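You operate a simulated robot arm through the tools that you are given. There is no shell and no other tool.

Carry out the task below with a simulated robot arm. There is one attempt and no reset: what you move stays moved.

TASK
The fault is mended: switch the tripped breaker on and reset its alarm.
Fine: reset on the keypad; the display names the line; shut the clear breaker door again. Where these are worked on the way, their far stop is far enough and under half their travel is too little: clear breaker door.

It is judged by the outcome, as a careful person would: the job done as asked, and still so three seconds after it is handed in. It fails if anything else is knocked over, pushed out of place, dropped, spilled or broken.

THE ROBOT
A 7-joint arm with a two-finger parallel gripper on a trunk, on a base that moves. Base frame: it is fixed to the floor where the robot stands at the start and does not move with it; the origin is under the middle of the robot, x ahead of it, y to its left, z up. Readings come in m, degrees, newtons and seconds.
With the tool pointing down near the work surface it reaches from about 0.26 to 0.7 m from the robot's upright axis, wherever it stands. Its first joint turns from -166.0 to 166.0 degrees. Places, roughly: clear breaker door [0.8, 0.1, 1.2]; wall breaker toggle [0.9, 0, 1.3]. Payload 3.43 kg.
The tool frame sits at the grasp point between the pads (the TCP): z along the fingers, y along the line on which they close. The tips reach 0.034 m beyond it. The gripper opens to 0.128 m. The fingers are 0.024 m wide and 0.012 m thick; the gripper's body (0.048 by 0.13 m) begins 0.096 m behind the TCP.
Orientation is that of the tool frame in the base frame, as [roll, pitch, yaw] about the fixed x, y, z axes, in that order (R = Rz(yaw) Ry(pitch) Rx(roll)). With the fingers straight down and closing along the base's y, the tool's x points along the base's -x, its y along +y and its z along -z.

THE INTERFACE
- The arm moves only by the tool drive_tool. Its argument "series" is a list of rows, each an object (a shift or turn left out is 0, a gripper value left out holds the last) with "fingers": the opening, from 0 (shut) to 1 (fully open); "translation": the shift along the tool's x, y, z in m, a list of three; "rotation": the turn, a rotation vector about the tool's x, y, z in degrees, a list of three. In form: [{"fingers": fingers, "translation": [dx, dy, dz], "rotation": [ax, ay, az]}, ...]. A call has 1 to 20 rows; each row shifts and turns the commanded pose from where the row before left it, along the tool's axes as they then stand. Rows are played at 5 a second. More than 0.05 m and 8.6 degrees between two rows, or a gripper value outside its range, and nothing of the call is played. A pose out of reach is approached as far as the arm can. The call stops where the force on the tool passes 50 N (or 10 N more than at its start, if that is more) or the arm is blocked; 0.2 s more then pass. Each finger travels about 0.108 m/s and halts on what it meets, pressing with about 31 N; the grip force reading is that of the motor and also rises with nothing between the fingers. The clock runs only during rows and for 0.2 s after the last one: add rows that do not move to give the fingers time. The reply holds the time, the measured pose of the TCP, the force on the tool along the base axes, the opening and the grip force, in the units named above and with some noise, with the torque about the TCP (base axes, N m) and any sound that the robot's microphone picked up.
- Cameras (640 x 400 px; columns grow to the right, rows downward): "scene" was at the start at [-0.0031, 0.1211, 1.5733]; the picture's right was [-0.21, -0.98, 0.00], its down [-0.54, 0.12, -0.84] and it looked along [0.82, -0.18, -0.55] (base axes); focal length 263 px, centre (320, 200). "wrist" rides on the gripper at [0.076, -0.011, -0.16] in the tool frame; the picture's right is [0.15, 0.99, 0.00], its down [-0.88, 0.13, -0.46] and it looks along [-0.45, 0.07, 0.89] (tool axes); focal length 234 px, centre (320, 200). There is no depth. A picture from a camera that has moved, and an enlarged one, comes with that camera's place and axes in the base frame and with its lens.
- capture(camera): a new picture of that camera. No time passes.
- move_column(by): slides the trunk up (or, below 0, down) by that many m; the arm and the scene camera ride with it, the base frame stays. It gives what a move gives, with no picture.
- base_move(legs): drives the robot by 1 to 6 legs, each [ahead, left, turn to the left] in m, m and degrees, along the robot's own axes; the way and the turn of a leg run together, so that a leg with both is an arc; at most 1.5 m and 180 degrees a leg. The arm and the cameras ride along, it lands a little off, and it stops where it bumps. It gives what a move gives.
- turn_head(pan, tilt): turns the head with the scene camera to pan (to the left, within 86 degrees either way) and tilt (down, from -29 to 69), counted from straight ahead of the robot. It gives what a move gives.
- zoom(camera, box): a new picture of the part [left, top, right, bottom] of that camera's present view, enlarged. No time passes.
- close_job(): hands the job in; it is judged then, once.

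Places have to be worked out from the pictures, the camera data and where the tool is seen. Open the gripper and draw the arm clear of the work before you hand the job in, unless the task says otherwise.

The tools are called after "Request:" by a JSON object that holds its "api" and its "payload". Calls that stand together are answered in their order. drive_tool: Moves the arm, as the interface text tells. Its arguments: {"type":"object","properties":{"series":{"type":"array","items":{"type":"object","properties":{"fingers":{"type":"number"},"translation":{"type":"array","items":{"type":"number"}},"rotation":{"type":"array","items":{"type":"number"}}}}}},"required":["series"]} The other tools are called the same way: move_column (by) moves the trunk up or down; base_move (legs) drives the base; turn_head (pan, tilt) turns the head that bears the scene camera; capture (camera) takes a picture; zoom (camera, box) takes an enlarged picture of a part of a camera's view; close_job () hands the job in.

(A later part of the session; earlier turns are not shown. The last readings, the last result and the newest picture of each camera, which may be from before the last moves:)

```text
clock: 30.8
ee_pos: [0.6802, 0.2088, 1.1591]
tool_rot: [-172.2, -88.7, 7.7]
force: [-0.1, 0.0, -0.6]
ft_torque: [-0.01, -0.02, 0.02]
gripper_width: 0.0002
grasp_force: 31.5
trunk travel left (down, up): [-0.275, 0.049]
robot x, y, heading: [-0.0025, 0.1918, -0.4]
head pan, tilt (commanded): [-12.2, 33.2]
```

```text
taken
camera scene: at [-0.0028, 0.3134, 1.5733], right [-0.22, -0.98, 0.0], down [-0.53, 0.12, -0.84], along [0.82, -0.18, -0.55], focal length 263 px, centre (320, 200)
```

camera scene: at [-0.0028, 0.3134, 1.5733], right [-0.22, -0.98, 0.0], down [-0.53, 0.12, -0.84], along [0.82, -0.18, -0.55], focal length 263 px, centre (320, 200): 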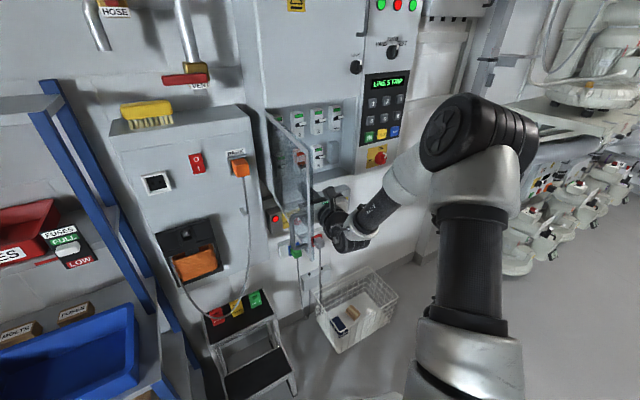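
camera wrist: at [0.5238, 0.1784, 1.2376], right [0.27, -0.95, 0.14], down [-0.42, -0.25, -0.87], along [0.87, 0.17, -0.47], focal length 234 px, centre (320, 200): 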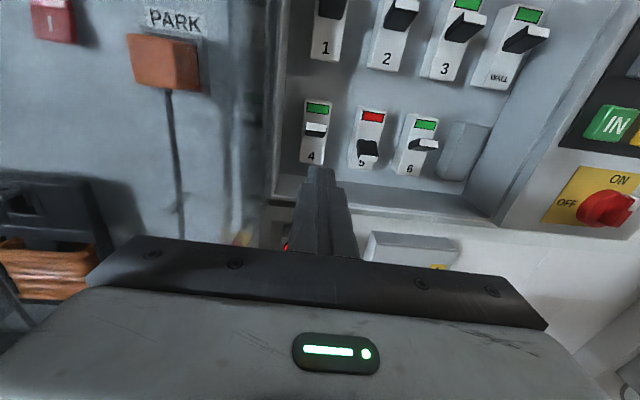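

The door is now about 90° or more open and the breakers are in full view. I'll zoom on breaker 5 in the wrist camera.

Request:
{"api": "zoom", "payload": {"camera": "wrist", "box": [270, 80, 470, 210]}}

Request:
{"api": "zoom", "payload": {"camera": "scene", "box": [255, 90, 375, 270]}}

```text
3.08 times, centred on (370, 145) of wrist
camera zoom: at [0.5238, 0.1784, 1.2376], right [0.27, -0.95, 0.14], down [-0.42, -0.25, -0.87], along [0.87, 0.17, -0.47], focal length 720 px, centre (166, 369)
```

zoom: 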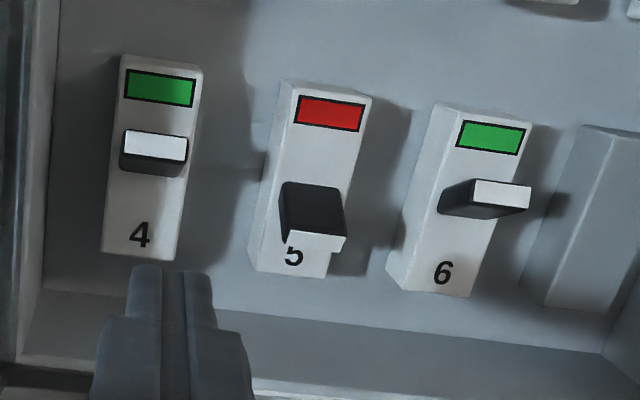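

```text
2.22 times, centred on (315, 180) of scene
camera zoom: at [-0.0028, 0.3134, 1.5733], right [-0.22, -0.98, 0.0], down [-0.53, 0.12, -0.84], along [0.82, -0.18, -0.55], focal length 585 px, centre (331, 244)
```

zoom: 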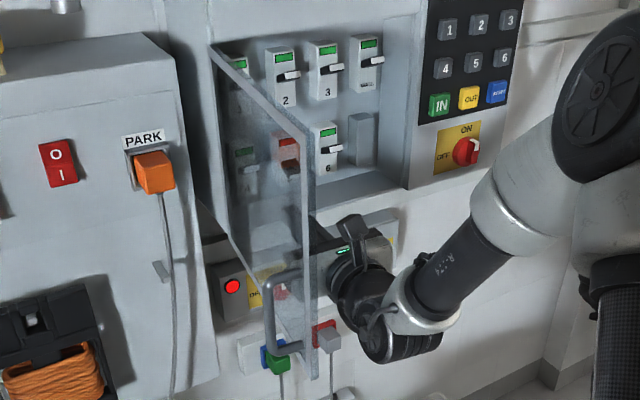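

Breaker 5's lever end is at about (0.851, 0.182, 1.144), with ON levers ending near z 1.177. I'll square the tool to the panel (heading 19°), then move right and down so the closed fingertips sit below lever 5's height, still outside the box.

Request:
{"api": "drive_tool", "payload": {"series": [{"fingers": 0, "rotation": [3.5, 1.3, 0]}, {"translation": [-0.008, 0.016, 0]}, {"translation": [-0.008, 0.016, 0]}, {"translation": [-0.008, 0.016, 0]}, {"translation": [-0.008, 0.016, 0]}, {"translation": [-0.009, 0.015, 0]}, {"translation": [0, 0, 0]}]}}

Request:
{"api": "capture", "payload": {"camera": "wrist"}}

Request:
{"api": "capture", "payload": {"camera": "scene"}}

```text
clock: 32.4
ee_pos: [0.706, 0.1347, 1.1165]
tool_rot: [-81.5, -89.8, -79.5]
force: [0.1, 0.7, 0.2]
ft_torque: [0.0, -0.02, 0.0]
gripper_width: 0.0
grasp_force: 31.0
trunk travel left (down, up): [-0.275, 0.049]
robot x, y, heading: [0.0014, 0.1909, -0.5]
head pan, tilt (commanded): [-12.2, 33.2]
```

```text
taken
camera wrist: at [0.5501, 0.0942, 1.1922], right [0.32, -0.94, 0.14], down [-0.39, -0.27, -0.88], along [0.86, 0.23, -0.45], focal length 234 px, centre (320, 200)
```

wrist: 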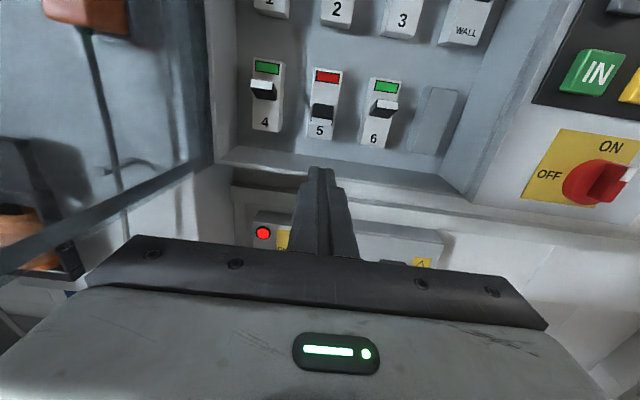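

```text
taken
camera scene: at [-0.0027, 0.3133, 1.5733], right [-0.22, -0.98, 0.0], down [-0.54, 0.12, -0.84], along [0.82, -0.18, -0.55], focal length 263 px, centre (320, 200)
```

scene: 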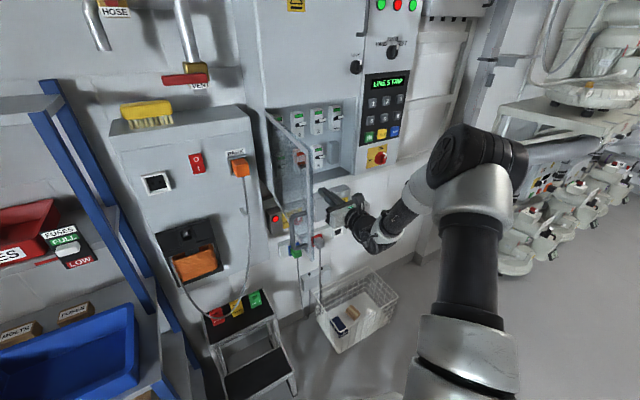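

The tool is squared up at l = -0.1025, matching lever 5. I'll zoom to check clearance to the box's bottom lip before entering.

Request:
{"api": "zoom", "payload": {"camera": "wrist", "box": [210, 50, 470, 210]}}

```text
2.46 times, centred on (340, 130) of wrist
camera zoom: at [0.5501, 0.0942, 1.1922], right [0.32, -0.94, 0.14], down [-0.39, -0.27, -0.88], along [0.86, 0.23, -0.45], focal length 576 px, centre (271, 372)
```

zoom: 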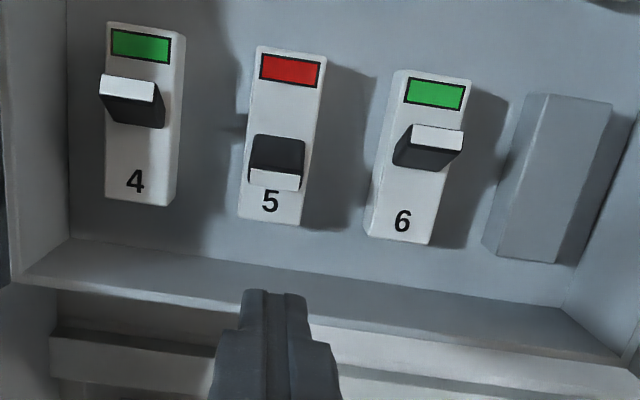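

Clearances look fine: lip at z≈1.087, finger bottom at 1.105, lever end bottom at 1.142, and lateral alignment within 1 mm. I'll advance the fingertips under lever 5.

Request:
{"api": "drive_tool", "payload": {"series": [{"fingers": 0, "translation": [0, 0, 0.025]}, {"translation": [0, 0, 0.025]}, {"translation": [0, 0, 0.025]}, {"translation": [0, 0, 0.025]}, {"translation": [0, 0, 0.015]}, {"translation": [0, 0, 0.01]}, {"translation": [0, 0, 0]}]}}

Request:
{"api": "zoom", "payload": {"camera": "wrist", "box": [210, 50, 470, 210]}}

Request:
{"api": "capture", "payload": {"camera": "scene"}}

```text
clock: 34.0
ee_pos: [0.8241, 0.1741, 1.1168]
tool_rot: [-88.8, -89.8, -72.3]
force: [-0.8, 0.9, -0.2]
ft_torque: [0.02, 0.05, -0.01]
gripper_width: 0.0
grasp_force: 31.3
trunk travel left (down, up): [-0.275, 0.049]
robot x, y, heading: [0.0022, 0.1925, -0.3]
head pan, tilt (commanded): [-12.2, 33.2]
```

```text
2.46 times, centred on (340, 130) of wrist
camera zoom: at [0.6689, 0.1335, 1.1923], right [0.32, -0.94, 0.14], down [-0.39, -0.27, -0.88], along [0.86, 0.23, -0.45], focal length 576 px, centre (271, 372)
```

zoom: 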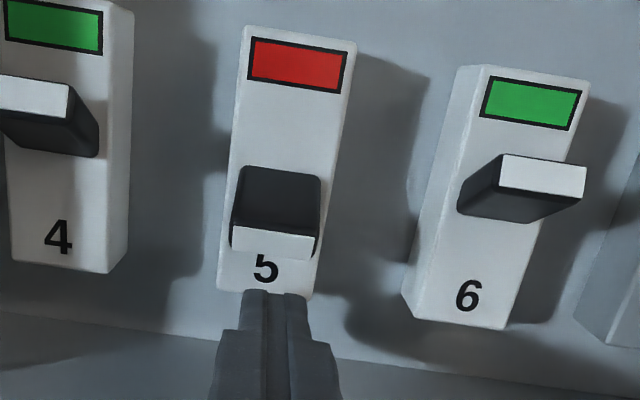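

```text
taken
camera scene: at [-0.0027, 0.3134, 1.5733], right [-0.22, -0.98, 0.0], down [-0.54, 0.12, -0.84], along [0.82, -0.18, -0.55], focal length 263 px, centre (320, 200)
```

scene: 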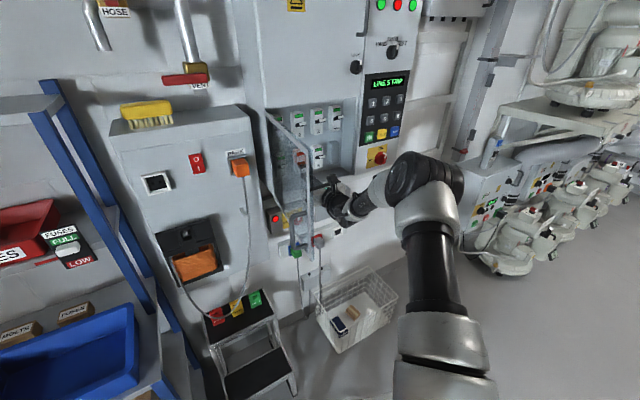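

The tip is under lever 5 (end at n·≈0.855, z≈1.147). I'll raise the tool in small steps to push the lever up.

Request:
{"api": "drive_tool", "payload": {"series": [{"fingers": 0, "translation": [0.008, 0, 0]}, {"translation": [0.008, 0, 0]}, {"translation": [0.008, 0, 0]}, {"translation": [0.006, 0, 0]}, {"translation": [0.006, 0, 0]}, {"translation": [0, 0, 0]}]}}

Request:
{"api": "zoom", "payload": {"camera": "wrist", "box": [210, 50, 470, 210]}}

```text
clock: 35.4
ee_pos: [0.8235, 0.1757, 1.1524]
tool_rot: [-114.7, -89.8, -46.1]
force: [-2.1, -0.4, -4.1]
ft_torque: [-0.03, 0.14, 0.05]
gripper_width: 0.0
grasp_force: 31.1
trunk travel left (down, up): [-0.275, 0.049]
robot x, y, heading: [-0.0002, 0.1951, -0.3]
head pan, tilt (commanded): [-12.2, 33.2]
```

```text
2.46 times, centred on (340, 130) of wrist
camera zoom: at [0.6674, 0.1347, 1.2288], right [0.32, -0.94, 0.14], down [-0.39, -0.27, -0.88], along [0.86, 0.23, -0.45], focal length 576 px, centre (271, 372)
```

zoom: 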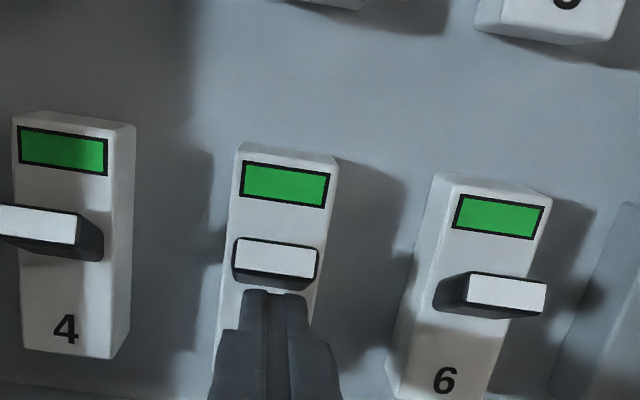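

Breaker 5's flag turned green and its lever matches its neighbours. I'll press up a few mm more to make sure it is seated.

Request:
{"api": "drive_tool", "payload": {"series": [{"fingers": 0, "translation": [0.004, 0, 0]}, {"translation": [0.003, 0, 0]}, {"translation": [0, 0, 0]}]}}

Request:
{"api": "zoom", "payload": {"camera": "wrist", "box": [210, 50, 470, 210]}}

```text
clock: 36.2
ee_pos: [0.8225, 0.1749, 1.1537]
tool_rot: [-152.4, -89.3, -8.6]
force: [-16.0, 1.3, -27.1]
ft_torque: [-0.29, 0.63, 0.2]
gripper_width: 0.0001
grasp_force: 31.3
trunk travel left (down, up): [-0.275, 0.049]
robot x, y, heading: [-0.0009, 0.1923, -0.7]
head pan, tilt (commanded): [-12.2, 33.2]
```

```text
2.46 times, centred on (340, 130) of wrist
camera zoom: at [0.6683, 0.1346, 1.2315], right [0.32, -0.94, 0.14], down [-0.4, -0.27, -0.88], along [0.86, 0.23, -0.46], focal length 576 px, centre (271, 372)
```

zoom: 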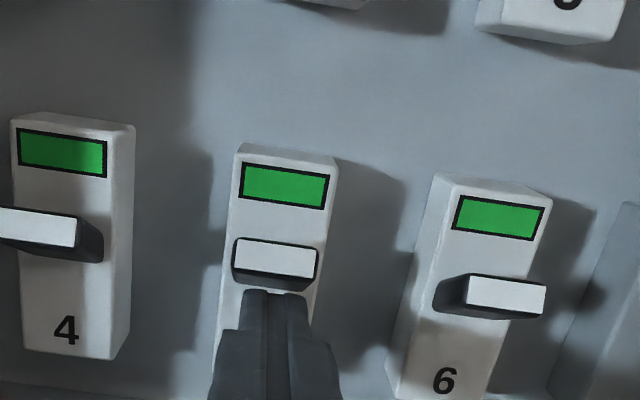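

The lever is against its stop (27 N reaction) with a green flag. I'll drop the finger, withdraw from the box and shift right.

Request:
{"api": "drive_tool", "payload": {"series": [{"fingers": 0, "translation": [-0.01, 0, 0]}, {"translation": [-0.012, 0, 0]}, {"translation": [-0.008, 0, -0.01]}, {"translation": [0, 0, -0.025]}, {"translation": [0, 0, -0.025]}, {"translation": [0, 0, -0.025]}, {"translation": [0, 0, -0.025]}, {"translation": [0.01, 0.015, -0.015]}, {"translation": [0.01, 0.015, 0]}, {"translation": [0.01, 0.015, 0]}, {"translation": [0, 0.015, 0]}, {"translation": [0, 0, 0]}]}}

Request:
{"api": "capture", "payload": {"camera": "wrist"}}

Request:
{"api": "capture", "payload": {"camera": "scene"}}

```text
clock: 38.8
ee_pos: [0.726, 0.0757, 1.16]
tool_rot: [-92.2, -89.8, -69.0]
force: [0.4, -0.1, 0.6]
ft_torque: [-0.01, 0.0, -0.01]
gripper_width: 0.0
grasp_force: 30.8
trunk travel left (down, up): [-0.275, 0.049]
robot x, y, heading: [-0.0012, 0.1923, -0.4]
head pan, tilt (commanded): [-12.2, 33.2]
```

```text
taken
camera wrist: at [0.5706, 0.0363, 1.2356], right [0.32, -0.94, 0.14], down [-0.39, -0.27, -0.88], along [0.86, 0.23, -0.45], focal length 234 px, centre (320, 200)
```

wrist: 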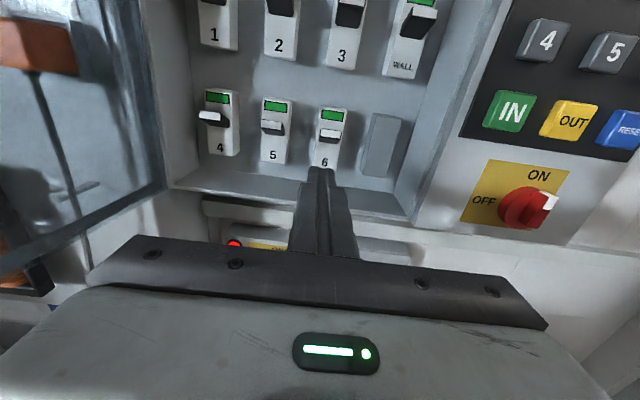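

```text
taken
camera scene: at [-0.0027, 0.3133, 1.5733], right [-0.22, -0.98, 0.0], down [-0.53, 0.12, -0.84], along [0.82, -0.18, -0.55], focal length 263 px, centre (320, 200)
```

scene: 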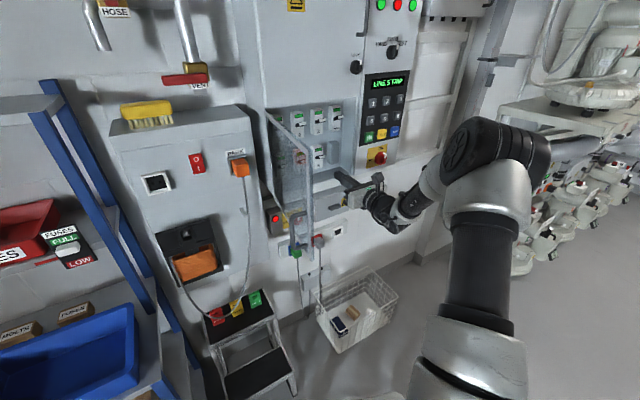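

Breaker 5 stays on with a green flag, and the door sits at about 94° open. To push it shut from outside I need to back the base up, so I'll look around both sides first.

Request:
{"api": "turn_head", "payload": {"pan": 86, "tilt": 45}}

Request:
{"api": "capture", "payload": {"camera": "scene"}}

Request:
{"api": "turn_head", "payload": {"pan": -86, "tilt": 45}}

Request:
{"api": "capture", "payload": {"camera": "scene"}}

```text
clock: 40.5
ee_pos: [0.7269, 0.0774, 1.1596]
tool_rot: [-84.5, -89.8, -76.7]
force: [-0.3, 0.3, -0.2]
ft_torque: [-0.01, 0.01, 0.0]
gripper_width: 0.0001
grasp_force: 30.8
trunk travel left (down, up): [-0.275, 0.049]
robot x, y, heading: [0.0003, 0.1908, -0.5]
head pan, tilt (commanded): [85.9, 45.0]
```

```text
taken
camera scene: at [-0.0833, 0.4138, 1.5557], right [1.0, -0.08, 0.0], down [-0.05, -0.7, -0.71], along [0.05, 0.7, -0.71], focal length 263 px, centre (320, 200)
```

scene: 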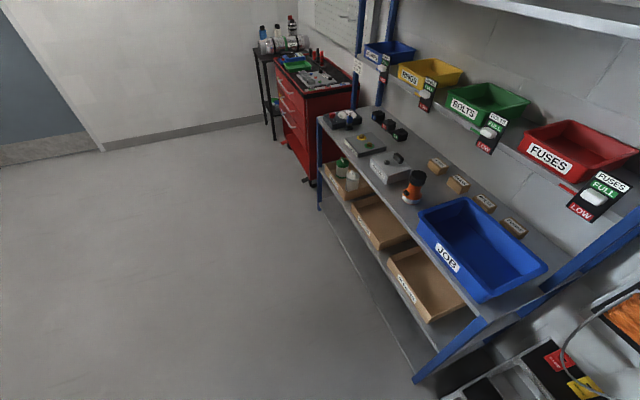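

```text
clock: 43.1
ee_pos: [0.7259, 0.0757, 1.1595]
tool_rot: [-84.0, -89.8, -77.1]
force: [-0.3, -0.2, 0.8]
ft_torque: [0.03, 0.01, -0.02]
gripper_width: 0.0002
grasp_force: 31.1
trunk travel left (down, up): [-0.275, 0.049]
robot x, y, heading: [-0.0029, 0.1944, -0.1]
head pan, tilt (commanded): [-85.9, 45.0]
```

```text
taken
camera scene: at [-0.0843, 0.2516, 1.5557], right [-1.0, -0.06, 0.0], down [-0.05, 0.71, -0.71], along [0.05, -0.71, -0.71], focal length 263 px, centre (320, 200)
```

scene: 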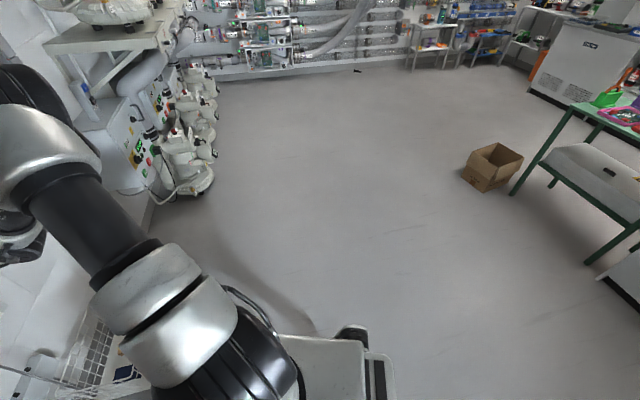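

The floor behind and to the sides of the base is clear. I'll turn the head forward again and back the base up 0.25 m, then 0.06 m left.

Request:
{"api": "turn_head", "payload": {"pan": -8, "tilt": 30}}

Request:
{"api": "base_move", "payload": {"legs": [[-0.25, 0, 0], [0, 0.06, 0]]}}

Request:
{"api": "capture", "payload": {"camera": "scene"}}

Request:
{"api": "capture", "payload": {"camera": "wrist"}}

```text
clock: 44.6
ee_pos: [0.7259, 0.077, 1.1612]
tool_rot: [-84.9, -89.8, -76.1]
force: [0.2, 0.4, -1.0]
ft_torque: [0.0, 0.01, 0.01]
gripper_width: 0.0
grasp_force: 30.4
trunk travel left (down, up): [-0.275, 0.049]
robot x, y, heading: [0.0013, 0.1945, -0.4]
head pan, tilt (commanded): [-8.0, 30.0]
```

```text
clock: 47.3
ee_pos: [0.4741, 0.1368, 1.1617]
tool_rot: [-84.4, -89.8, -76.8]
force: [-0.5, -0.4, -0.2]
ft_torque: [0.0, -0.04, 0.0]
gripper_width: 0.0001
grasp_force: 31.2
trunk travel left (down, up): [-0.275, 0.049]
robot x, y, heading: [-0.2528, 0.249, -0.5]
head pan, tilt (commanded): [-8.0, 30.0]
```

```text
taken
camera scene: at [-0.2517, 0.3798, 1.5783], right [-0.15, -0.99, 0.0], down [-0.49, 0.07, -0.87], along [0.86, -0.13, -0.5], focal length 263 px, centre (320, 200)
```

scene: 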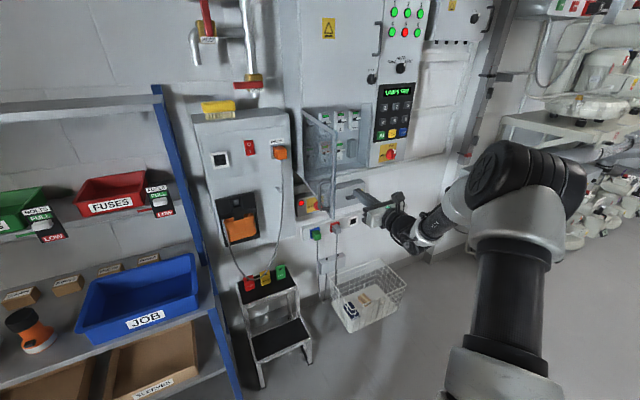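

```text
taken
camera wrist: at [0.3186, 0.0959, 1.2358], right [0.32, -0.94, 0.14], down [-0.39, -0.27, -0.88], along [0.86, 0.23, -0.45], focal length 234 px, centre (320, 200)
```

wrist: 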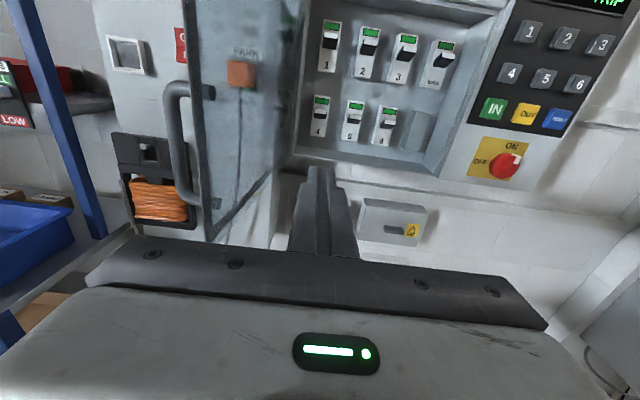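

The door edge is just left of the fingers (n·≈0.51). I'll retract a bit, raise to z≈1.26 (above the handle), and move left past the door's edge to its outer side.

Request:
{"api": "drive_tool", "payload": {"series": [{"fingers": 0, "translation": [0, 0, -0.02]}, {"translation": [0, 0, -0.02]}, {"translation": [0.01, 0, -0.015]}, {"translation": [0.02, 0, 0]}, {"translation": [0.02, 0, 0]}, {"translation": [0.02, 0, 0]}, {"translation": [0.02, 0, 0]}, {"translation": [0.01, -0.02, 0]}, {"translation": [0, -0.02, 0]}, {"translation": [0, -0.02, 0]}, {"translation": [0, -0.02, 0]}, {"translation": [0, -0.02, 0]}, {"translation": [0, -0.02, 0]}, {"translation": [0, -0.02, 0]}, {"translation": [0, 0, 0]}]}}

Request:
{"api": "capture", "payload": {"camera": "wrist"}}

Request:
{"api": "capture", "payload": {"camera": "scene"}}

```text
clock: 50.5
ee_pos: [0.3774, 0.2491, 1.2631]
tool_rot: [-82.7, -89.9, -78.5]
force: [-0.8, -0.5, -0.3]
ft_torque: [0.01, 0.01, 0.0]
gripper_width: 0.0
grasp_force: 31.0
trunk travel left (down, up): [-0.275, 0.049]
robot x, y, heading: [-0.2501, 0.2512, -0.3]
head pan, tilt (commanded): [-8.0, 30.0]
```

```text
taken
camera wrist: at [0.2217, 0.2092, 1.3378], right [0.32, -0.94, 0.14], down [-0.39, -0.27, -0.88], along [0.86, 0.23, -0.45], focal length 234 px, centre (320, 200)
```

wrist: 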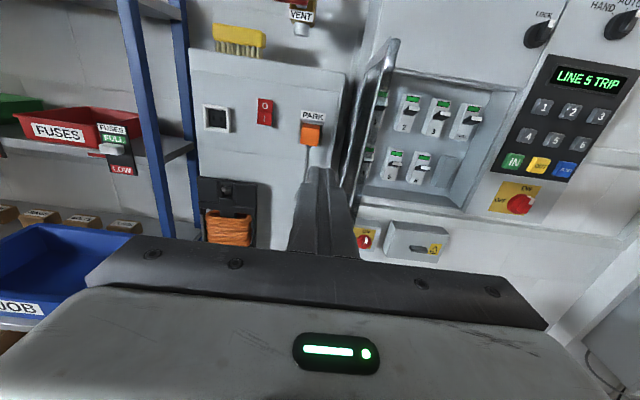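

```text
taken
camera scene: at [-0.2518, 0.3797, 1.5783], right [-0.15, -0.99, 0.0], down [-0.49, 0.07, -0.87], along [0.86, -0.13, -0.5], focal length 263 px, centre (320, 200)
```

scene: 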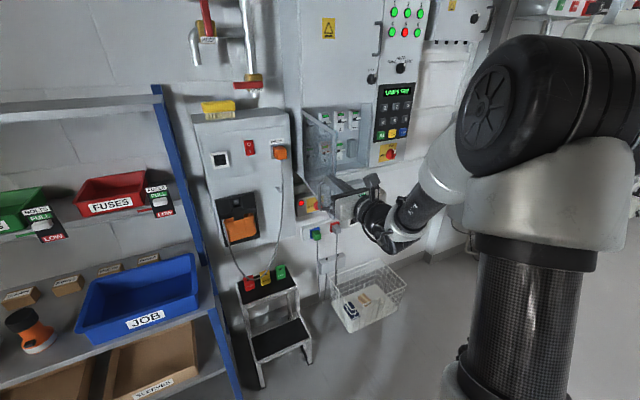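

The fingers are now outside the door's free edge (edge projects at right of the finger as expected). I'll advance 8 cm so the tip overlaps the outer face, then sweep right to push the door toward closed.

Request:
{"api": "drive_tool", "payload": {"series": [{"fingers": 0, "translation": [0, 0, 0.02]}, {"translation": [0, 0, 0.02]}, {"translation": [0, 0, 0.02]}, {"translation": [0, 0, 0.02]}, {"translation": [0, 0.02, 0]}, {"translation": [0, 0.0214, 0]}, {"translation": [0, 0.0235, 0]}, {"translation": [0, 0.0235, 0]}, {"translation": [0, 0.0237, 0]}, {"translation": [0, 0, 0]}]}}

Request:
{"api": "capture", "payload": {"camera": "wrist"}}

Request:
{"api": "capture", "payload": {"camera": "scene"}}

```text
clock: 52.7
ee_pos: [0.4898, 0.1692, 1.2613]
tool_rot: [-89.0, -89.9, -72.2]
force: [-0.5, 0.4, 0.4]
ft_torque: [0.03, 0.01, -0.02]
gripper_width: 0.0002
grasp_force: 31.0
trunk travel left (down, up): [-0.275, 0.049]
robot x, y, heading: [-0.2507, 0.2492, -0.6]
head pan, tilt (commanded): [-8.0, 30.0]
```

```text
taken
camera wrist: at [0.333, 0.129, 1.3363], right [0.32, -0.94, 0.14], down [-0.39, -0.27, -0.88], along [0.86, 0.23, -0.45], focal length 234 px, centre (320, 200)
```

wrist: 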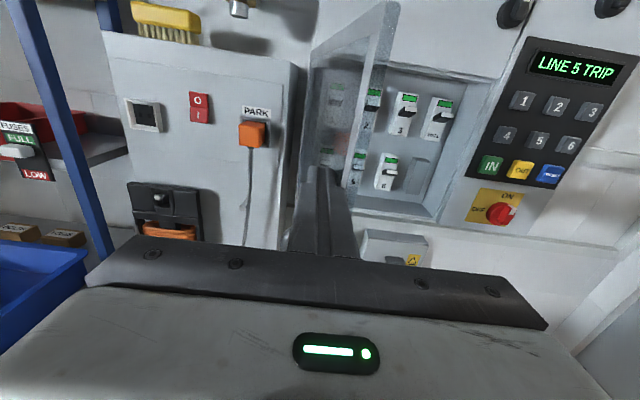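

```text
taken
camera scene: at [-0.2517, 0.3796, 1.5784], right [-0.15, -0.99, 0.0], down [-0.49, 0.07, -0.87], along [0.86, -0.13, -0.5], focal length 263 px, centre (320, 200)
```

scene: 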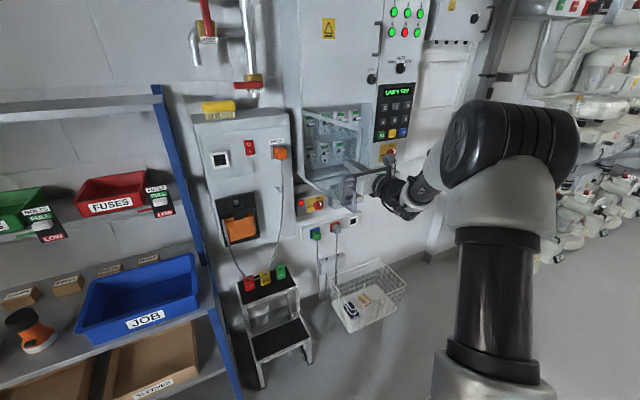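

The door is following (about 80°). I'll continue along the closing arc to about 50°.

Request:
{"api": "drive_tool", "payload": {"series": [{"fingers": 0, "translation": [0, 0.0183, 0.0044]}, {"translation": [0, 0.0183, 0.0044]}, {"translation": [0, 0.0183, 0.0044]}, {"translation": [0, 0.0184, 0.0044]}, {"translation": [0, 0.0164, 0.0095]}, {"translation": [0, 0.0164, 0.0095]}, {"translation": [0, 0.0164, 0.0095]}, {"translation": [0, 0.0164, 0.0095]}, {"translation": [0, 0, 0]}]}}

Request:
{"api": "capture", "payload": {"camera": "wrist"}}

Request:
{"api": "capture", "payload": {"camera": "scene"}}

```text
clock: 54.7
ee_pos: [0.5871, 0.0563, 1.2595]
tool_rot: [-88.8, -89.7, -72.5]
force: [-0.4, -0.1, -0.2]
ft_torque: [0.04, -0.01, -0.02]
gripper_width: 0.0
grasp_force: 30.9
trunk travel left (down, up): [-0.275, 0.049]
robot x, y, heading: [-0.2527, 0.2525, -0.5]
head pan, tilt (commanded): [-8.0, 30.0]
```

```text
taken
camera wrist: at [0.431, 0.0169, 1.335], right [0.32, -0.94, 0.14], down [-0.39, -0.27, -0.88], along [0.86, 0.23, -0.45], focal length 234 px, centre (320, 200)
```

wrist: 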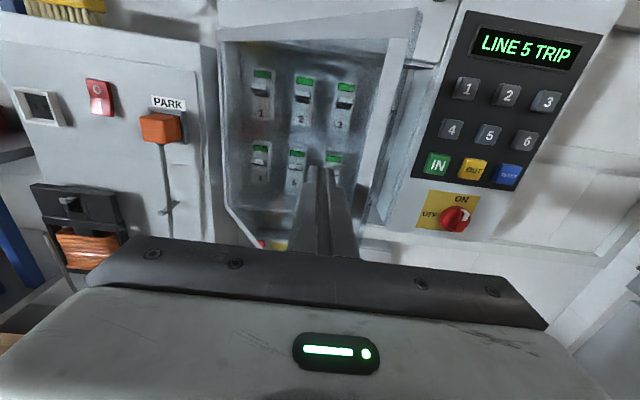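

```text
taken
camera scene: at [-0.2517, 0.3796, 1.5784], right [-0.15, -0.99, 0.0], down [-0.49, 0.07, -0.87], along [0.86, -0.13, -0.5], focal length 263 px, centre (320, 200)
```

scene: 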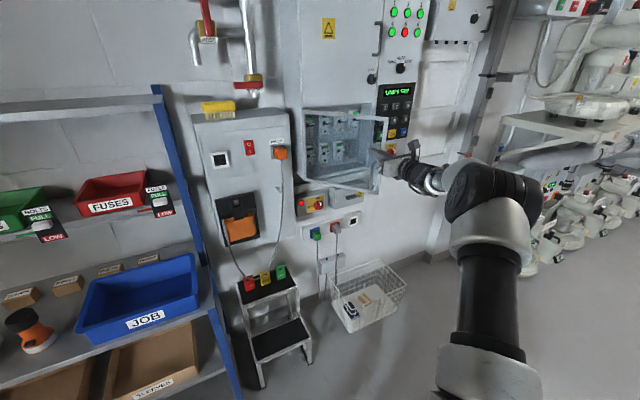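

The door is at about 50° and the arm is nearly extended. I'll drive the base forward 0.12 m, which by geometry pushes the door to about 25°.

Request:
{"api": "base_move", "payload": {"legs": [[0.12, 0, 0]]}}

Request:
{"api": "capture", "payload": {"camera": "wrist"}}

Request:
{"api": "capture", "payload": {"camera": "scene"}}

```text
clock: 56.0
ee_pos: [0.7083, 0.061, 1.2592]
tool_rot: [-88.8, -89.8, -72.2]
force: [0.1, -0.5, 0.6]
ft_torque: [0.02, -0.01, 0.01]
gripper_width: 0.0
grasp_force: 31.3
trunk travel left (down, up): [-0.275, 0.049]
robot x, y, heading: [-0.1349, 0.2524, -0.1]
head pan, tilt (commanded): [-8.0, 30.0]
```

```text
taken
camera wrist: at [0.5521, 0.0193, 1.3348], right [0.32, -0.94, 0.14], down [-0.39, -0.27, -0.88], along [0.86, 0.23, -0.45], focal length 234 px, centre (320, 200)
```

wrist: 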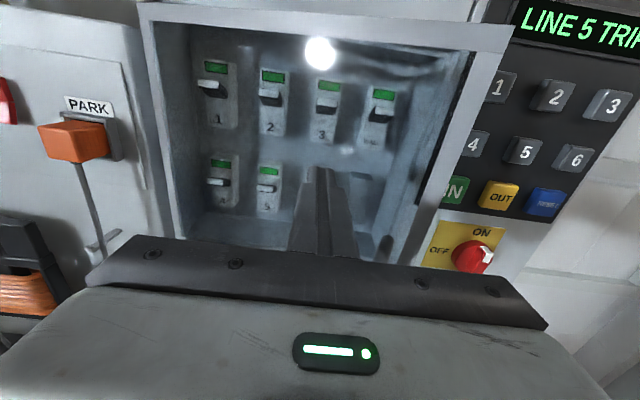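

```text
taken
camera scene: at [-0.1318, 0.3789, 1.5783], right [-0.14, -0.99, 0.0], down [-0.5, 0.07, -0.87], along [0.86, -0.12, -0.5], focal length 263 px, centre (320, 200)
```

scene: 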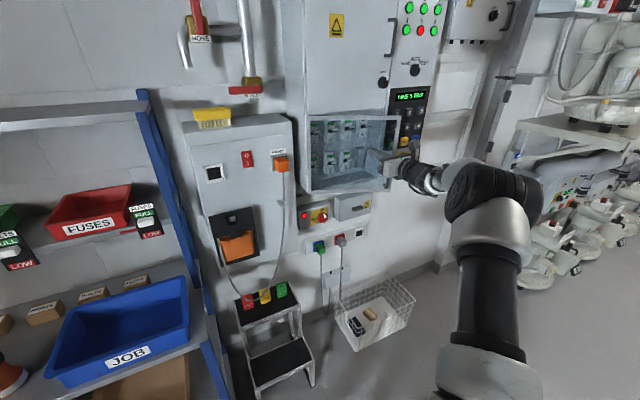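

The door is at about 24°. I'll drive another 0.08 m forward to bring it close to shut, then finish with the arm.

Request:
{"api": "base_move", "payload": {"legs": [[0.08, 0, 0]]}}

Request:
{"api": "capture", "payload": {"camera": "wrist"}}

```text
clock: 57.0
ee_pos: [0.79, 0.0588, 1.2588]
tool_rot: [-93.9, -89.8, -67.1]
force: [0.3, -0.5, 0.4]
ft_torque: [-0.02, -0.01, 0.01]
gripper_width: 0.0
grasp_force: 30.8
trunk travel left (down, up): [-0.275, 0.049]
robot x, y, heading: [-0.0541, 0.2486, -0.1]
head pan, tilt (commanded): [-8.0, 30.0]
```

```text
taken
camera wrist: at [0.6334, 0.0193, 1.3346], right [0.32, -0.94, 0.14], down [-0.39, -0.27, -0.88], along [0.86, 0.23, -0.45], focal length 234 px, centre (320, 200)
```

wrist: 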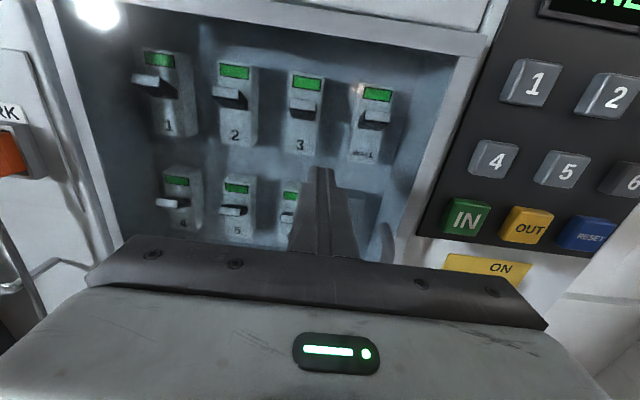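

The door is nearly closed (tip at n·≈0.80 versus 0.825 closed). I'll shift right for leverage near the free edge and press it shut gently.

Request:
{"api": "drive_tool", "payload": {"series": [{"fingers": 0, "translation": [0, 0.01, -0.006]}, {"translation": [0, 0.02, -0.002]}, {"translation": [0, 0.02, 0]}, {"translation": [0, 0.014, 0]}, {"translation": [0, 0, 0.01]}, {"translation": [0, 0, 0.008]}, {"translation": [0, 0, 0.006]}, {"translation": [0, 0, 0.005]}, {"translation": [0, 0, 0.004]}, {"translation": [0, 0, 0]}]}}

Request:
{"api": "capture", "payload": {"camera": "wrist"}}

Request:
{"api": "capture", "payload": {"camera": "scene"}}

```text
clock: 59.2
ee_pos: [0.8319, 0.008, 1.2604]
tool_rot: [-85.1, -89.7, -75.8]
force: [-21.0, 1.6, -4.4]
ft_torque: [-0.03, 0.14, 0.15]
gripper_width: 0.0003
grasp_force: 31.2
trunk travel left (down, up): [-0.275, 0.049]
robot x, y, heading: [-0.0505, 0.2529, -0.1]
head pan, tilt (commanded): [-8.0, 30.0]
```

```text
taken
camera wrist: at [0.6753, -0.0335, 1.3355], right [0.32, -0.94, 0.14], down [-0.39, -0.27, -0.88], along [0.86, 0.23, -0.45], focal length 234 px, centre (320, 200)
```

wrist: 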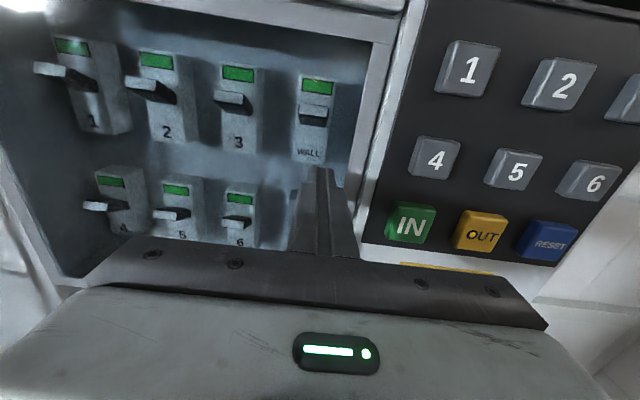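

```text
taken
camera scene: at [-0.0537, 0.3787, 1.5783], right [-0.14, -0.99, 0.0], down [-0.49, 0.07, -0.87], along [0.86, -0.12, -0.5], focal length 263 px, centre (320, 200)
```

scene: 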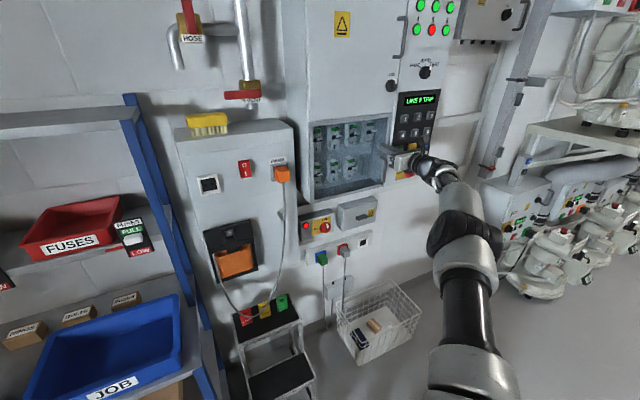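

Contact at 21 N with the tip at n·≈0.823, so the door is against its frame. I'll back off and check that it stays shut.

Request:
{"api": "drive_tool", "payload": {"series": [{"fingers": 0, "translation": [0, 0, -0.01]}, {"translation": [0, 0, -0.02]}, {"translation": [0, 0, -0.025]}, {"translation": [0, 0, -0.025]}, {"translation": [0, 0, -0.025]}, {"translation": [0, 0, 0]}]}}

Request:
{"api": "capture", "payload": {"camera": "wrist"}}

Request:
{"api": "zoom", "payload": {"camera": "scene", "box": [290, 80, 450, 240]}}

```text
clock: 60.6
ee_pos: [0.7349, -0.0264, 1.2598]
tool_rot: [-83.6, -89.8, -77.0]
force: [-0.1, -0.3, -0.2]
ft_torque: [0.0, 0.0, 0.0]
gripper_width: 0.0002
grasp_force: 30.8
trunk travel left (down, up): [-0.275, 0.049]
robot x, y, heading: [-0.0493, 0.2504, -0.5]
head pan, tilt (commanded): [-8.0, 30.0]
```

```text
taken
camera wrist: at [0.5788, -0.0679, 1.335], right [0.32, -0.94, 0.14], down [-0.39, -0.27, -0.88], along [0.86, 0.23, -0.45], focal length 234 px, centre (320, 200)
```

wrist: 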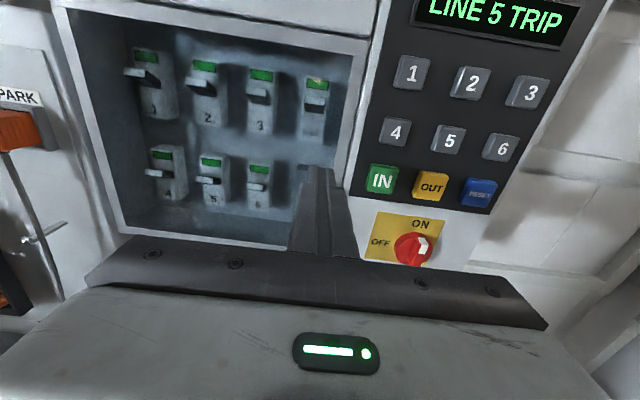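

```text
2.50 times, centred on (370, 160) of scene
camera zoom: at [-0.0512, 0.3787, 1.5783], right [-0.14, -0.99, 0.0], down [-0.49, 0.07, -0.87], along [0.86, -0.12, -0.5], focal length 659 px, centre (195, 300)
```

zoom: 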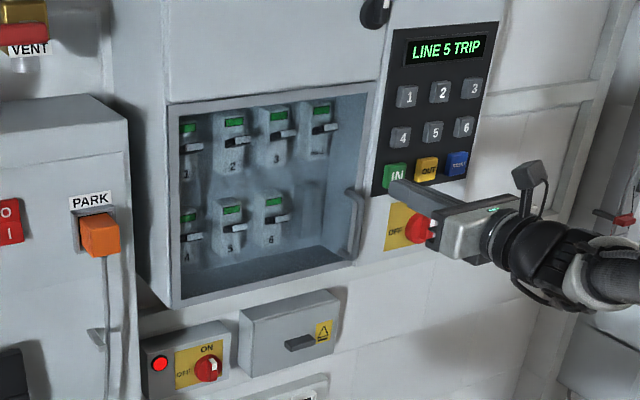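

The door looks flush and shut with all seven flags green. Now I'll move the base right 0.20 m and forward 0.08 m to line up with the RESET key.

Request:
{"api": "base_move", "payload": {"legs": [[0, -0.2, 0], [0.08, 0, 0]]}}

Request:
{"api": "capture", "payload": {"camera": "wrist"}}

Request:
{"api": "zoom", "payload": {"camera": "wrist", "box": [220, 40, 420, 190]}}

Request:
{"api": "capture", "payload": {"camera": "scene"}}

```text
clock: 63.9
ee_pos: [0.8132, -0.2284, 1.2594]
tool_rot: [-94.5, -89.7, -66.3]
force: [-0.1, -0.4, 0.3]
ft_torque: [0.02, 0.01, 0.0]
gripper_width: 0.0
grasp_force: 30.9
trunk travel left (down, up): [-0.275, 0.049]
robot x, y, heading: [0.0263, 0.0516, -0.1]
head pan, tilt (commanded): [-8.0, 30.0]
```

```text
taken
camera wrist: at [0.658, -0.2699, 1.3346], right [0.32, -0.94, 0.14], down [-0.39, -0.27, -0.88], along [0.86, 0.23, -0.45], focal length 234 px, centre (320, 200)
```

wrist: 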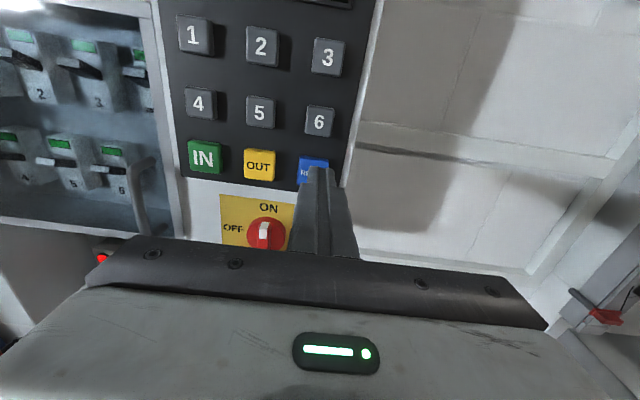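

```text
2.67 times, centred on (320, 115) of wrist
camera zoom: at [0.658, -0.2699, 1.3346], right [0.32, -0.94, 0.14], down [-0.39, -0.27, -0.88], along [0.86, 0.23, -0.45], focal length 624 px, centre (320, 427)
```

zoom: 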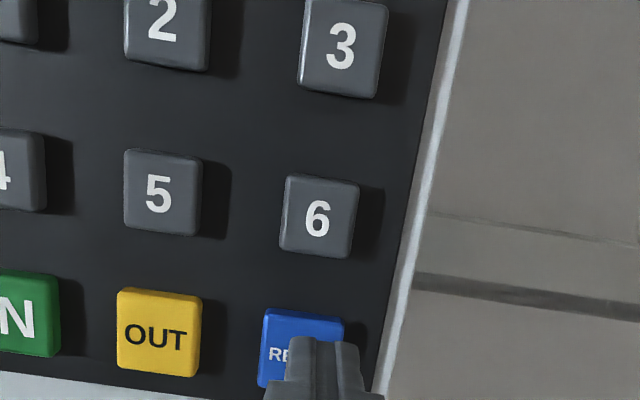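

```text
taken
camera scene: at [0.0275, 0.1763, 1.5783], right [-0.14, -0.99, 0.0], down [-0.5, 0.07, -0.87], along [0.86, -0.12, -0.5], focal length 263 px, centre (320, 200)
```

scene: 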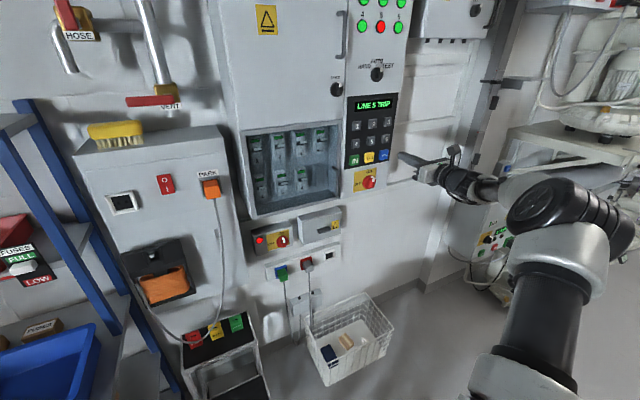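

RESET's centre computes to about 3 mm left of the tool axis at z≈1.237. I'll lower 22 mm, shift 3 mm left and advance to about 1.5 cm from the key.

Request:
{"api": "drive_tool", "payload": {"series": [{"fingers": 0, "translation": [-0.011, -0.003, 0]}, {"translation": [-0.011, 0, 0]}, {"translation": [0, 0, 0.02]}, {"translation": [0, 0, 0.02]}, {"translation": [0, 0, 0.02]}, {"translation": [0, 0, 0]}]}}

Request:
{"api": "zoom", "payload": {"camera": "wrist", "box": [220, 60, 420, 210]}}

Request:
{"api": "zoom", "payload": {"camera": "scene", "box": [330, 80, 470, 220]}}

```text
clock: 65.3
ee_pos: [0.8695, -0.206, 1.2376]
tool_rot: [-97.4, -89.7, -63.6]
force: [0.3, -0.4, 0.4]
ft_torque: [0.0, -0.02, 0.01]
gripper_width: 0.0
grasp_force: 30.8
trunk travel left (down, up): [-0.275, 0.049]
robot x, y, heading: [0.0274, 0.0466, 0.0]
head pan, tilt (commanded): [-8.0, 30.0]
```

```text
2.67 times, centred on (320, 135) of wrist
camera zoom: at [0.7138, -0.2477, 1.3129], right [0.32, -0.94, 0.14], down [-0.39, -0.27, -0.88], along [0.86, 0.23, -0.45], focal length 624 px, centre (320, 373)
```

zoom: 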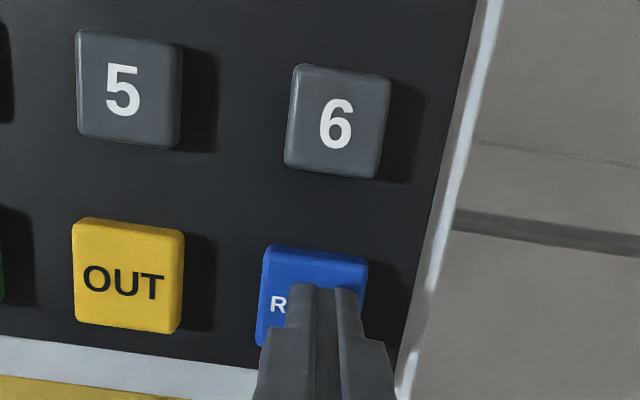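

```text
2.86 times, centred on (400, 150) of scene
camera zoom: at [0.0272, 0.1764, 1.5784], right [-0.14, -0.99, 0.0], down [-0.49, 0.07, -0.87], along [0.86, -0.12, -0.5], focal length 753 px, centre (91, 343)
```

zoom: 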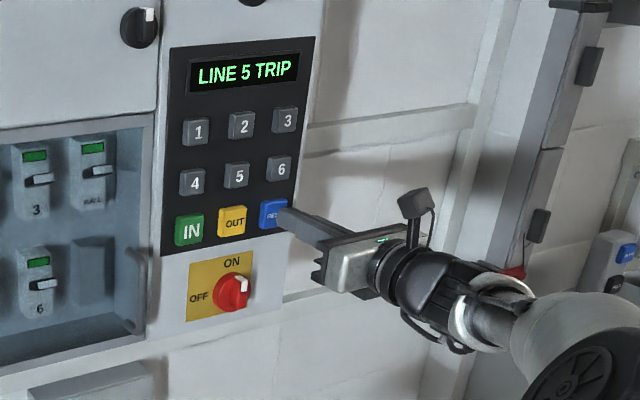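

Aligned within about 2 mm of RESET's centre, with 1.5 cm to go. I'll press in small steps.

Request:
{"api": "drive_tool", "payload": {"series": [{"fingers": 0, "translation": [0, 0, 0.008]}, {"translation": [0, 0, 0.005]}, {"translation": [0, 0, 0.004]}, {"translation": [0, 0, 0.003]}, {"translation": [0, 0, 0.002]}, {"translation": [0, 0, 0]}]}}

Request:
{"api": "zoom", "payload": {"camera": "scene", "box": [330, 80, 470, 220]}}

```text
clock: 66.7
ee_pos: [0.8857, -0.201, 1.2376]
tool_rot: [-97.9, -89.8, -63.0]
force: [-42.5, -4.0, -12.8]
ft_torque: [-0.18, 0.41, 0.3]
gripper_width: 0.0
grasp_force: 30.8
trunk travel left (down, up): [-0.275, 0.049]
robot x, y, heading: [0.0322, 0.0463, -0.4]
head pan, tilt (commanded): [-8.0, 30.0]
heard: click
```

```text
2.86 times, centred on (400, 150) of scene
camera zoom: at [0.0228, 0.1754, 1.5783], right [-0.14, -0.99, 0.0], down [-0.49, 0.07, -0.87], along [0.86, -0.12, -0.5], focal length 753 px, centre (91, 343)
```

zoom: 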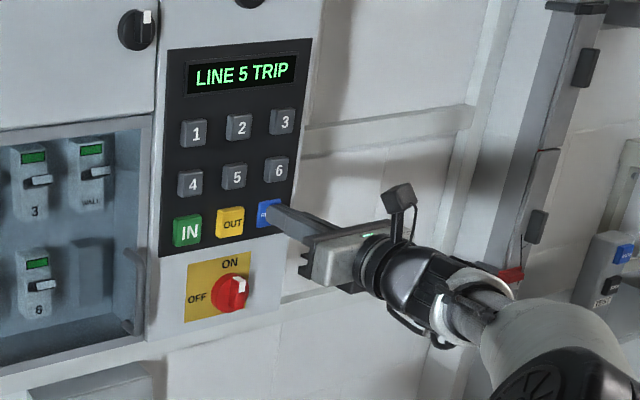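

A click was heard under 42 N of press, but the display still reads LINE 5 TRIP while the key is held. I'll release and look again.

Request:
{"api": "drive_tool", "payload": {"series": [{"fingers": 0, "translation": [0, 0, -0.01]}, {"translation": [0, 0, -0.015]}, {"translation": [0, 0, -0.015]}, {"translation": [0, 0, 0]}]}}

Request:
{"api": "capture", "payload": {"camera": "scene"}}

Request:
{"api": "zoom", "payload": {"camera": "scene", "box": [240, 80, 440, 240]}}

```text
clock: 67.7
ee_pos: [0.8516, -0.2109, 1.237]
tool_rot: [-78.4, -89.7, -82.5]
force: [-0.3, -1.0, 0.2]
ft_torque: [-0.02, -0.01, 0.02]
gripper_width: 0.0
grasp_force: 31.1
trunk travel left (down, up): [-0.275, 0.049]
robot x, y, heading: [0.0248, 0.05, 0.0]
head pan, tilt (commanded): [-8.0, 30.0]
```

```text
taken
camera scene: at [0.0271, 0.1764, 1.5784], right [-0.14, -0.99, 0.0], down [-0.49, 0.07, -0.87], along [0.86, -0.12, -0.5], focal length 263 px, centre (320, 200)
```

scene: 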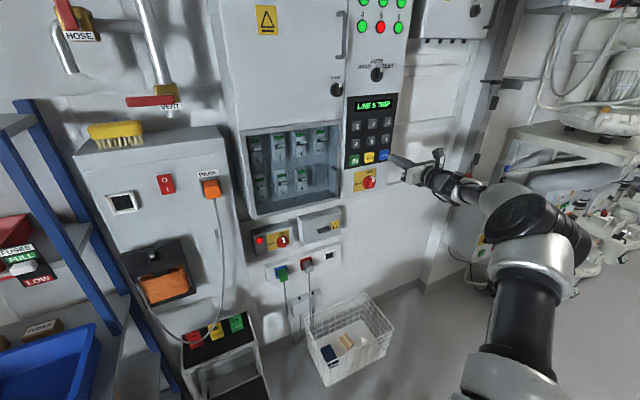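

```text
2.50 times, centred on (340, 160) of scene
camera zoom: at [0.0271, 0.1764, 1.5784], right [-0.14, -0.99, 0.0], down [-0.49, 0.07, -0.87], along [0.86, -0.12, -0.5], focal length 659 px, centre (270, 300)
```

zoom: 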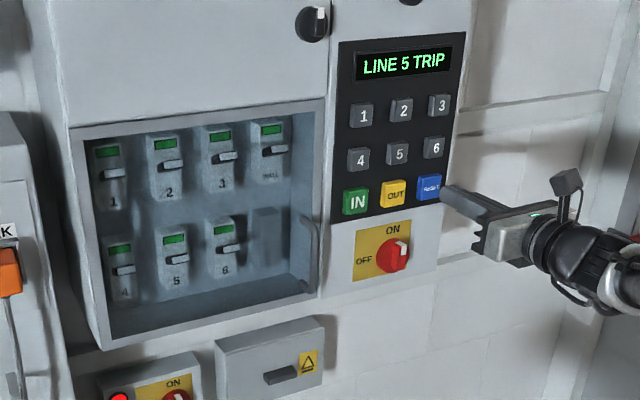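

The display still reads LINE 5 TRIP. I'll look at the lamps above and other indications for clues on how the reset works.

Request:
{"api": "turn_head", "payload": {"pan": -8, "tilt": 10}}

Request:
{"api": "capture", "payload": {"camera": "scene"}}

Request:
{"api": "zoom", "payload": {"camera": "scene", "box": [220, 40, 440, 240]}}

Request:
{"api": "zoom", "payload": {"camera": "scene", "box": [330, 60, 430, 180]}}

```text
clock: 68.5
ee_pos: [0.8528, -0.2128, 1.2374]
tool_rot: [-91.1, -89.7, -69.7]
force: [-0.4, 0.4, -0.3]
ft_torque: [-0.02, 0.01, -0.01]
gripper_width: 0.0
grasp_force: 31.0
trunk travel left (down, up): [-0.275, 0.049]
robot x, y, heading: [0.0272, 0.0493, -0.1]
head pan, tilt (commanded): [-8.0, 10.0]
```

```text
taken
camera scene: at [0.0296, 0.176, 1.6106], right [-0.14, -0.99, 0.0], down [-0.17, 0.02, -0.98], along [0.97, -0.14, -0.17], focal length 263 px, centre (320, 200)
```

scene: 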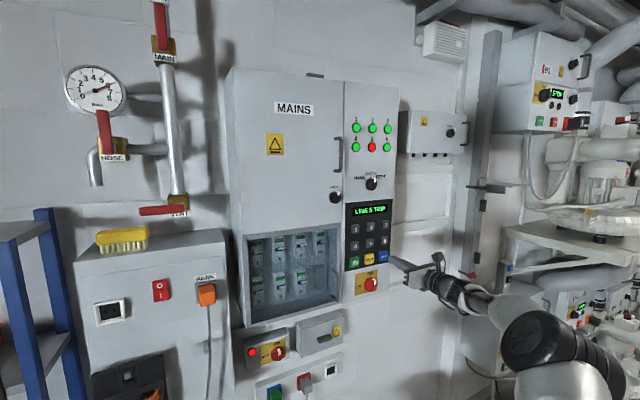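

```text
2.00 times, centred on (330, 140) of scene
camera zoom: at [0.0296, 0.176, 1.6106], right [-0.14, -0.99, 0.0], down [-0.17, 0.02, -0.98], along [0.97, -0.14, -0.17], focal length 527 px, centre (300, 320)
```

zoom: 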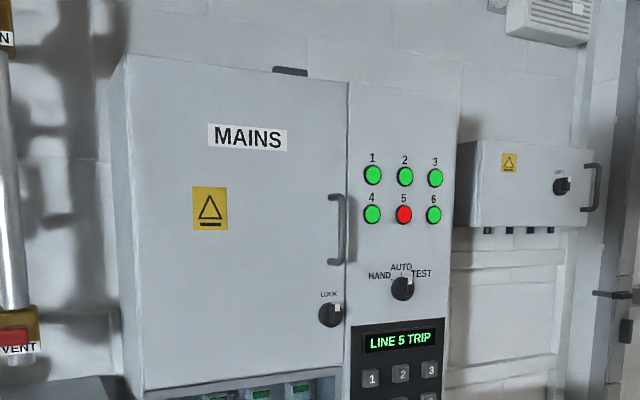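

```text
3.33 times, centred on (380, 120) of scene
camera zoom: at [0.0296, 0.176, 1.6106], right [-0.14, -0.99, 0.0], down [-0.17, 0.02, -0.98], along [0.97, -0.14, -0.17], focal length 878 px, centre (120, 467)
```

zoom: 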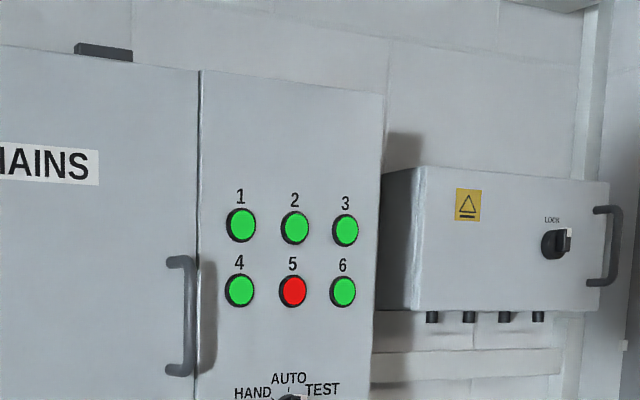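

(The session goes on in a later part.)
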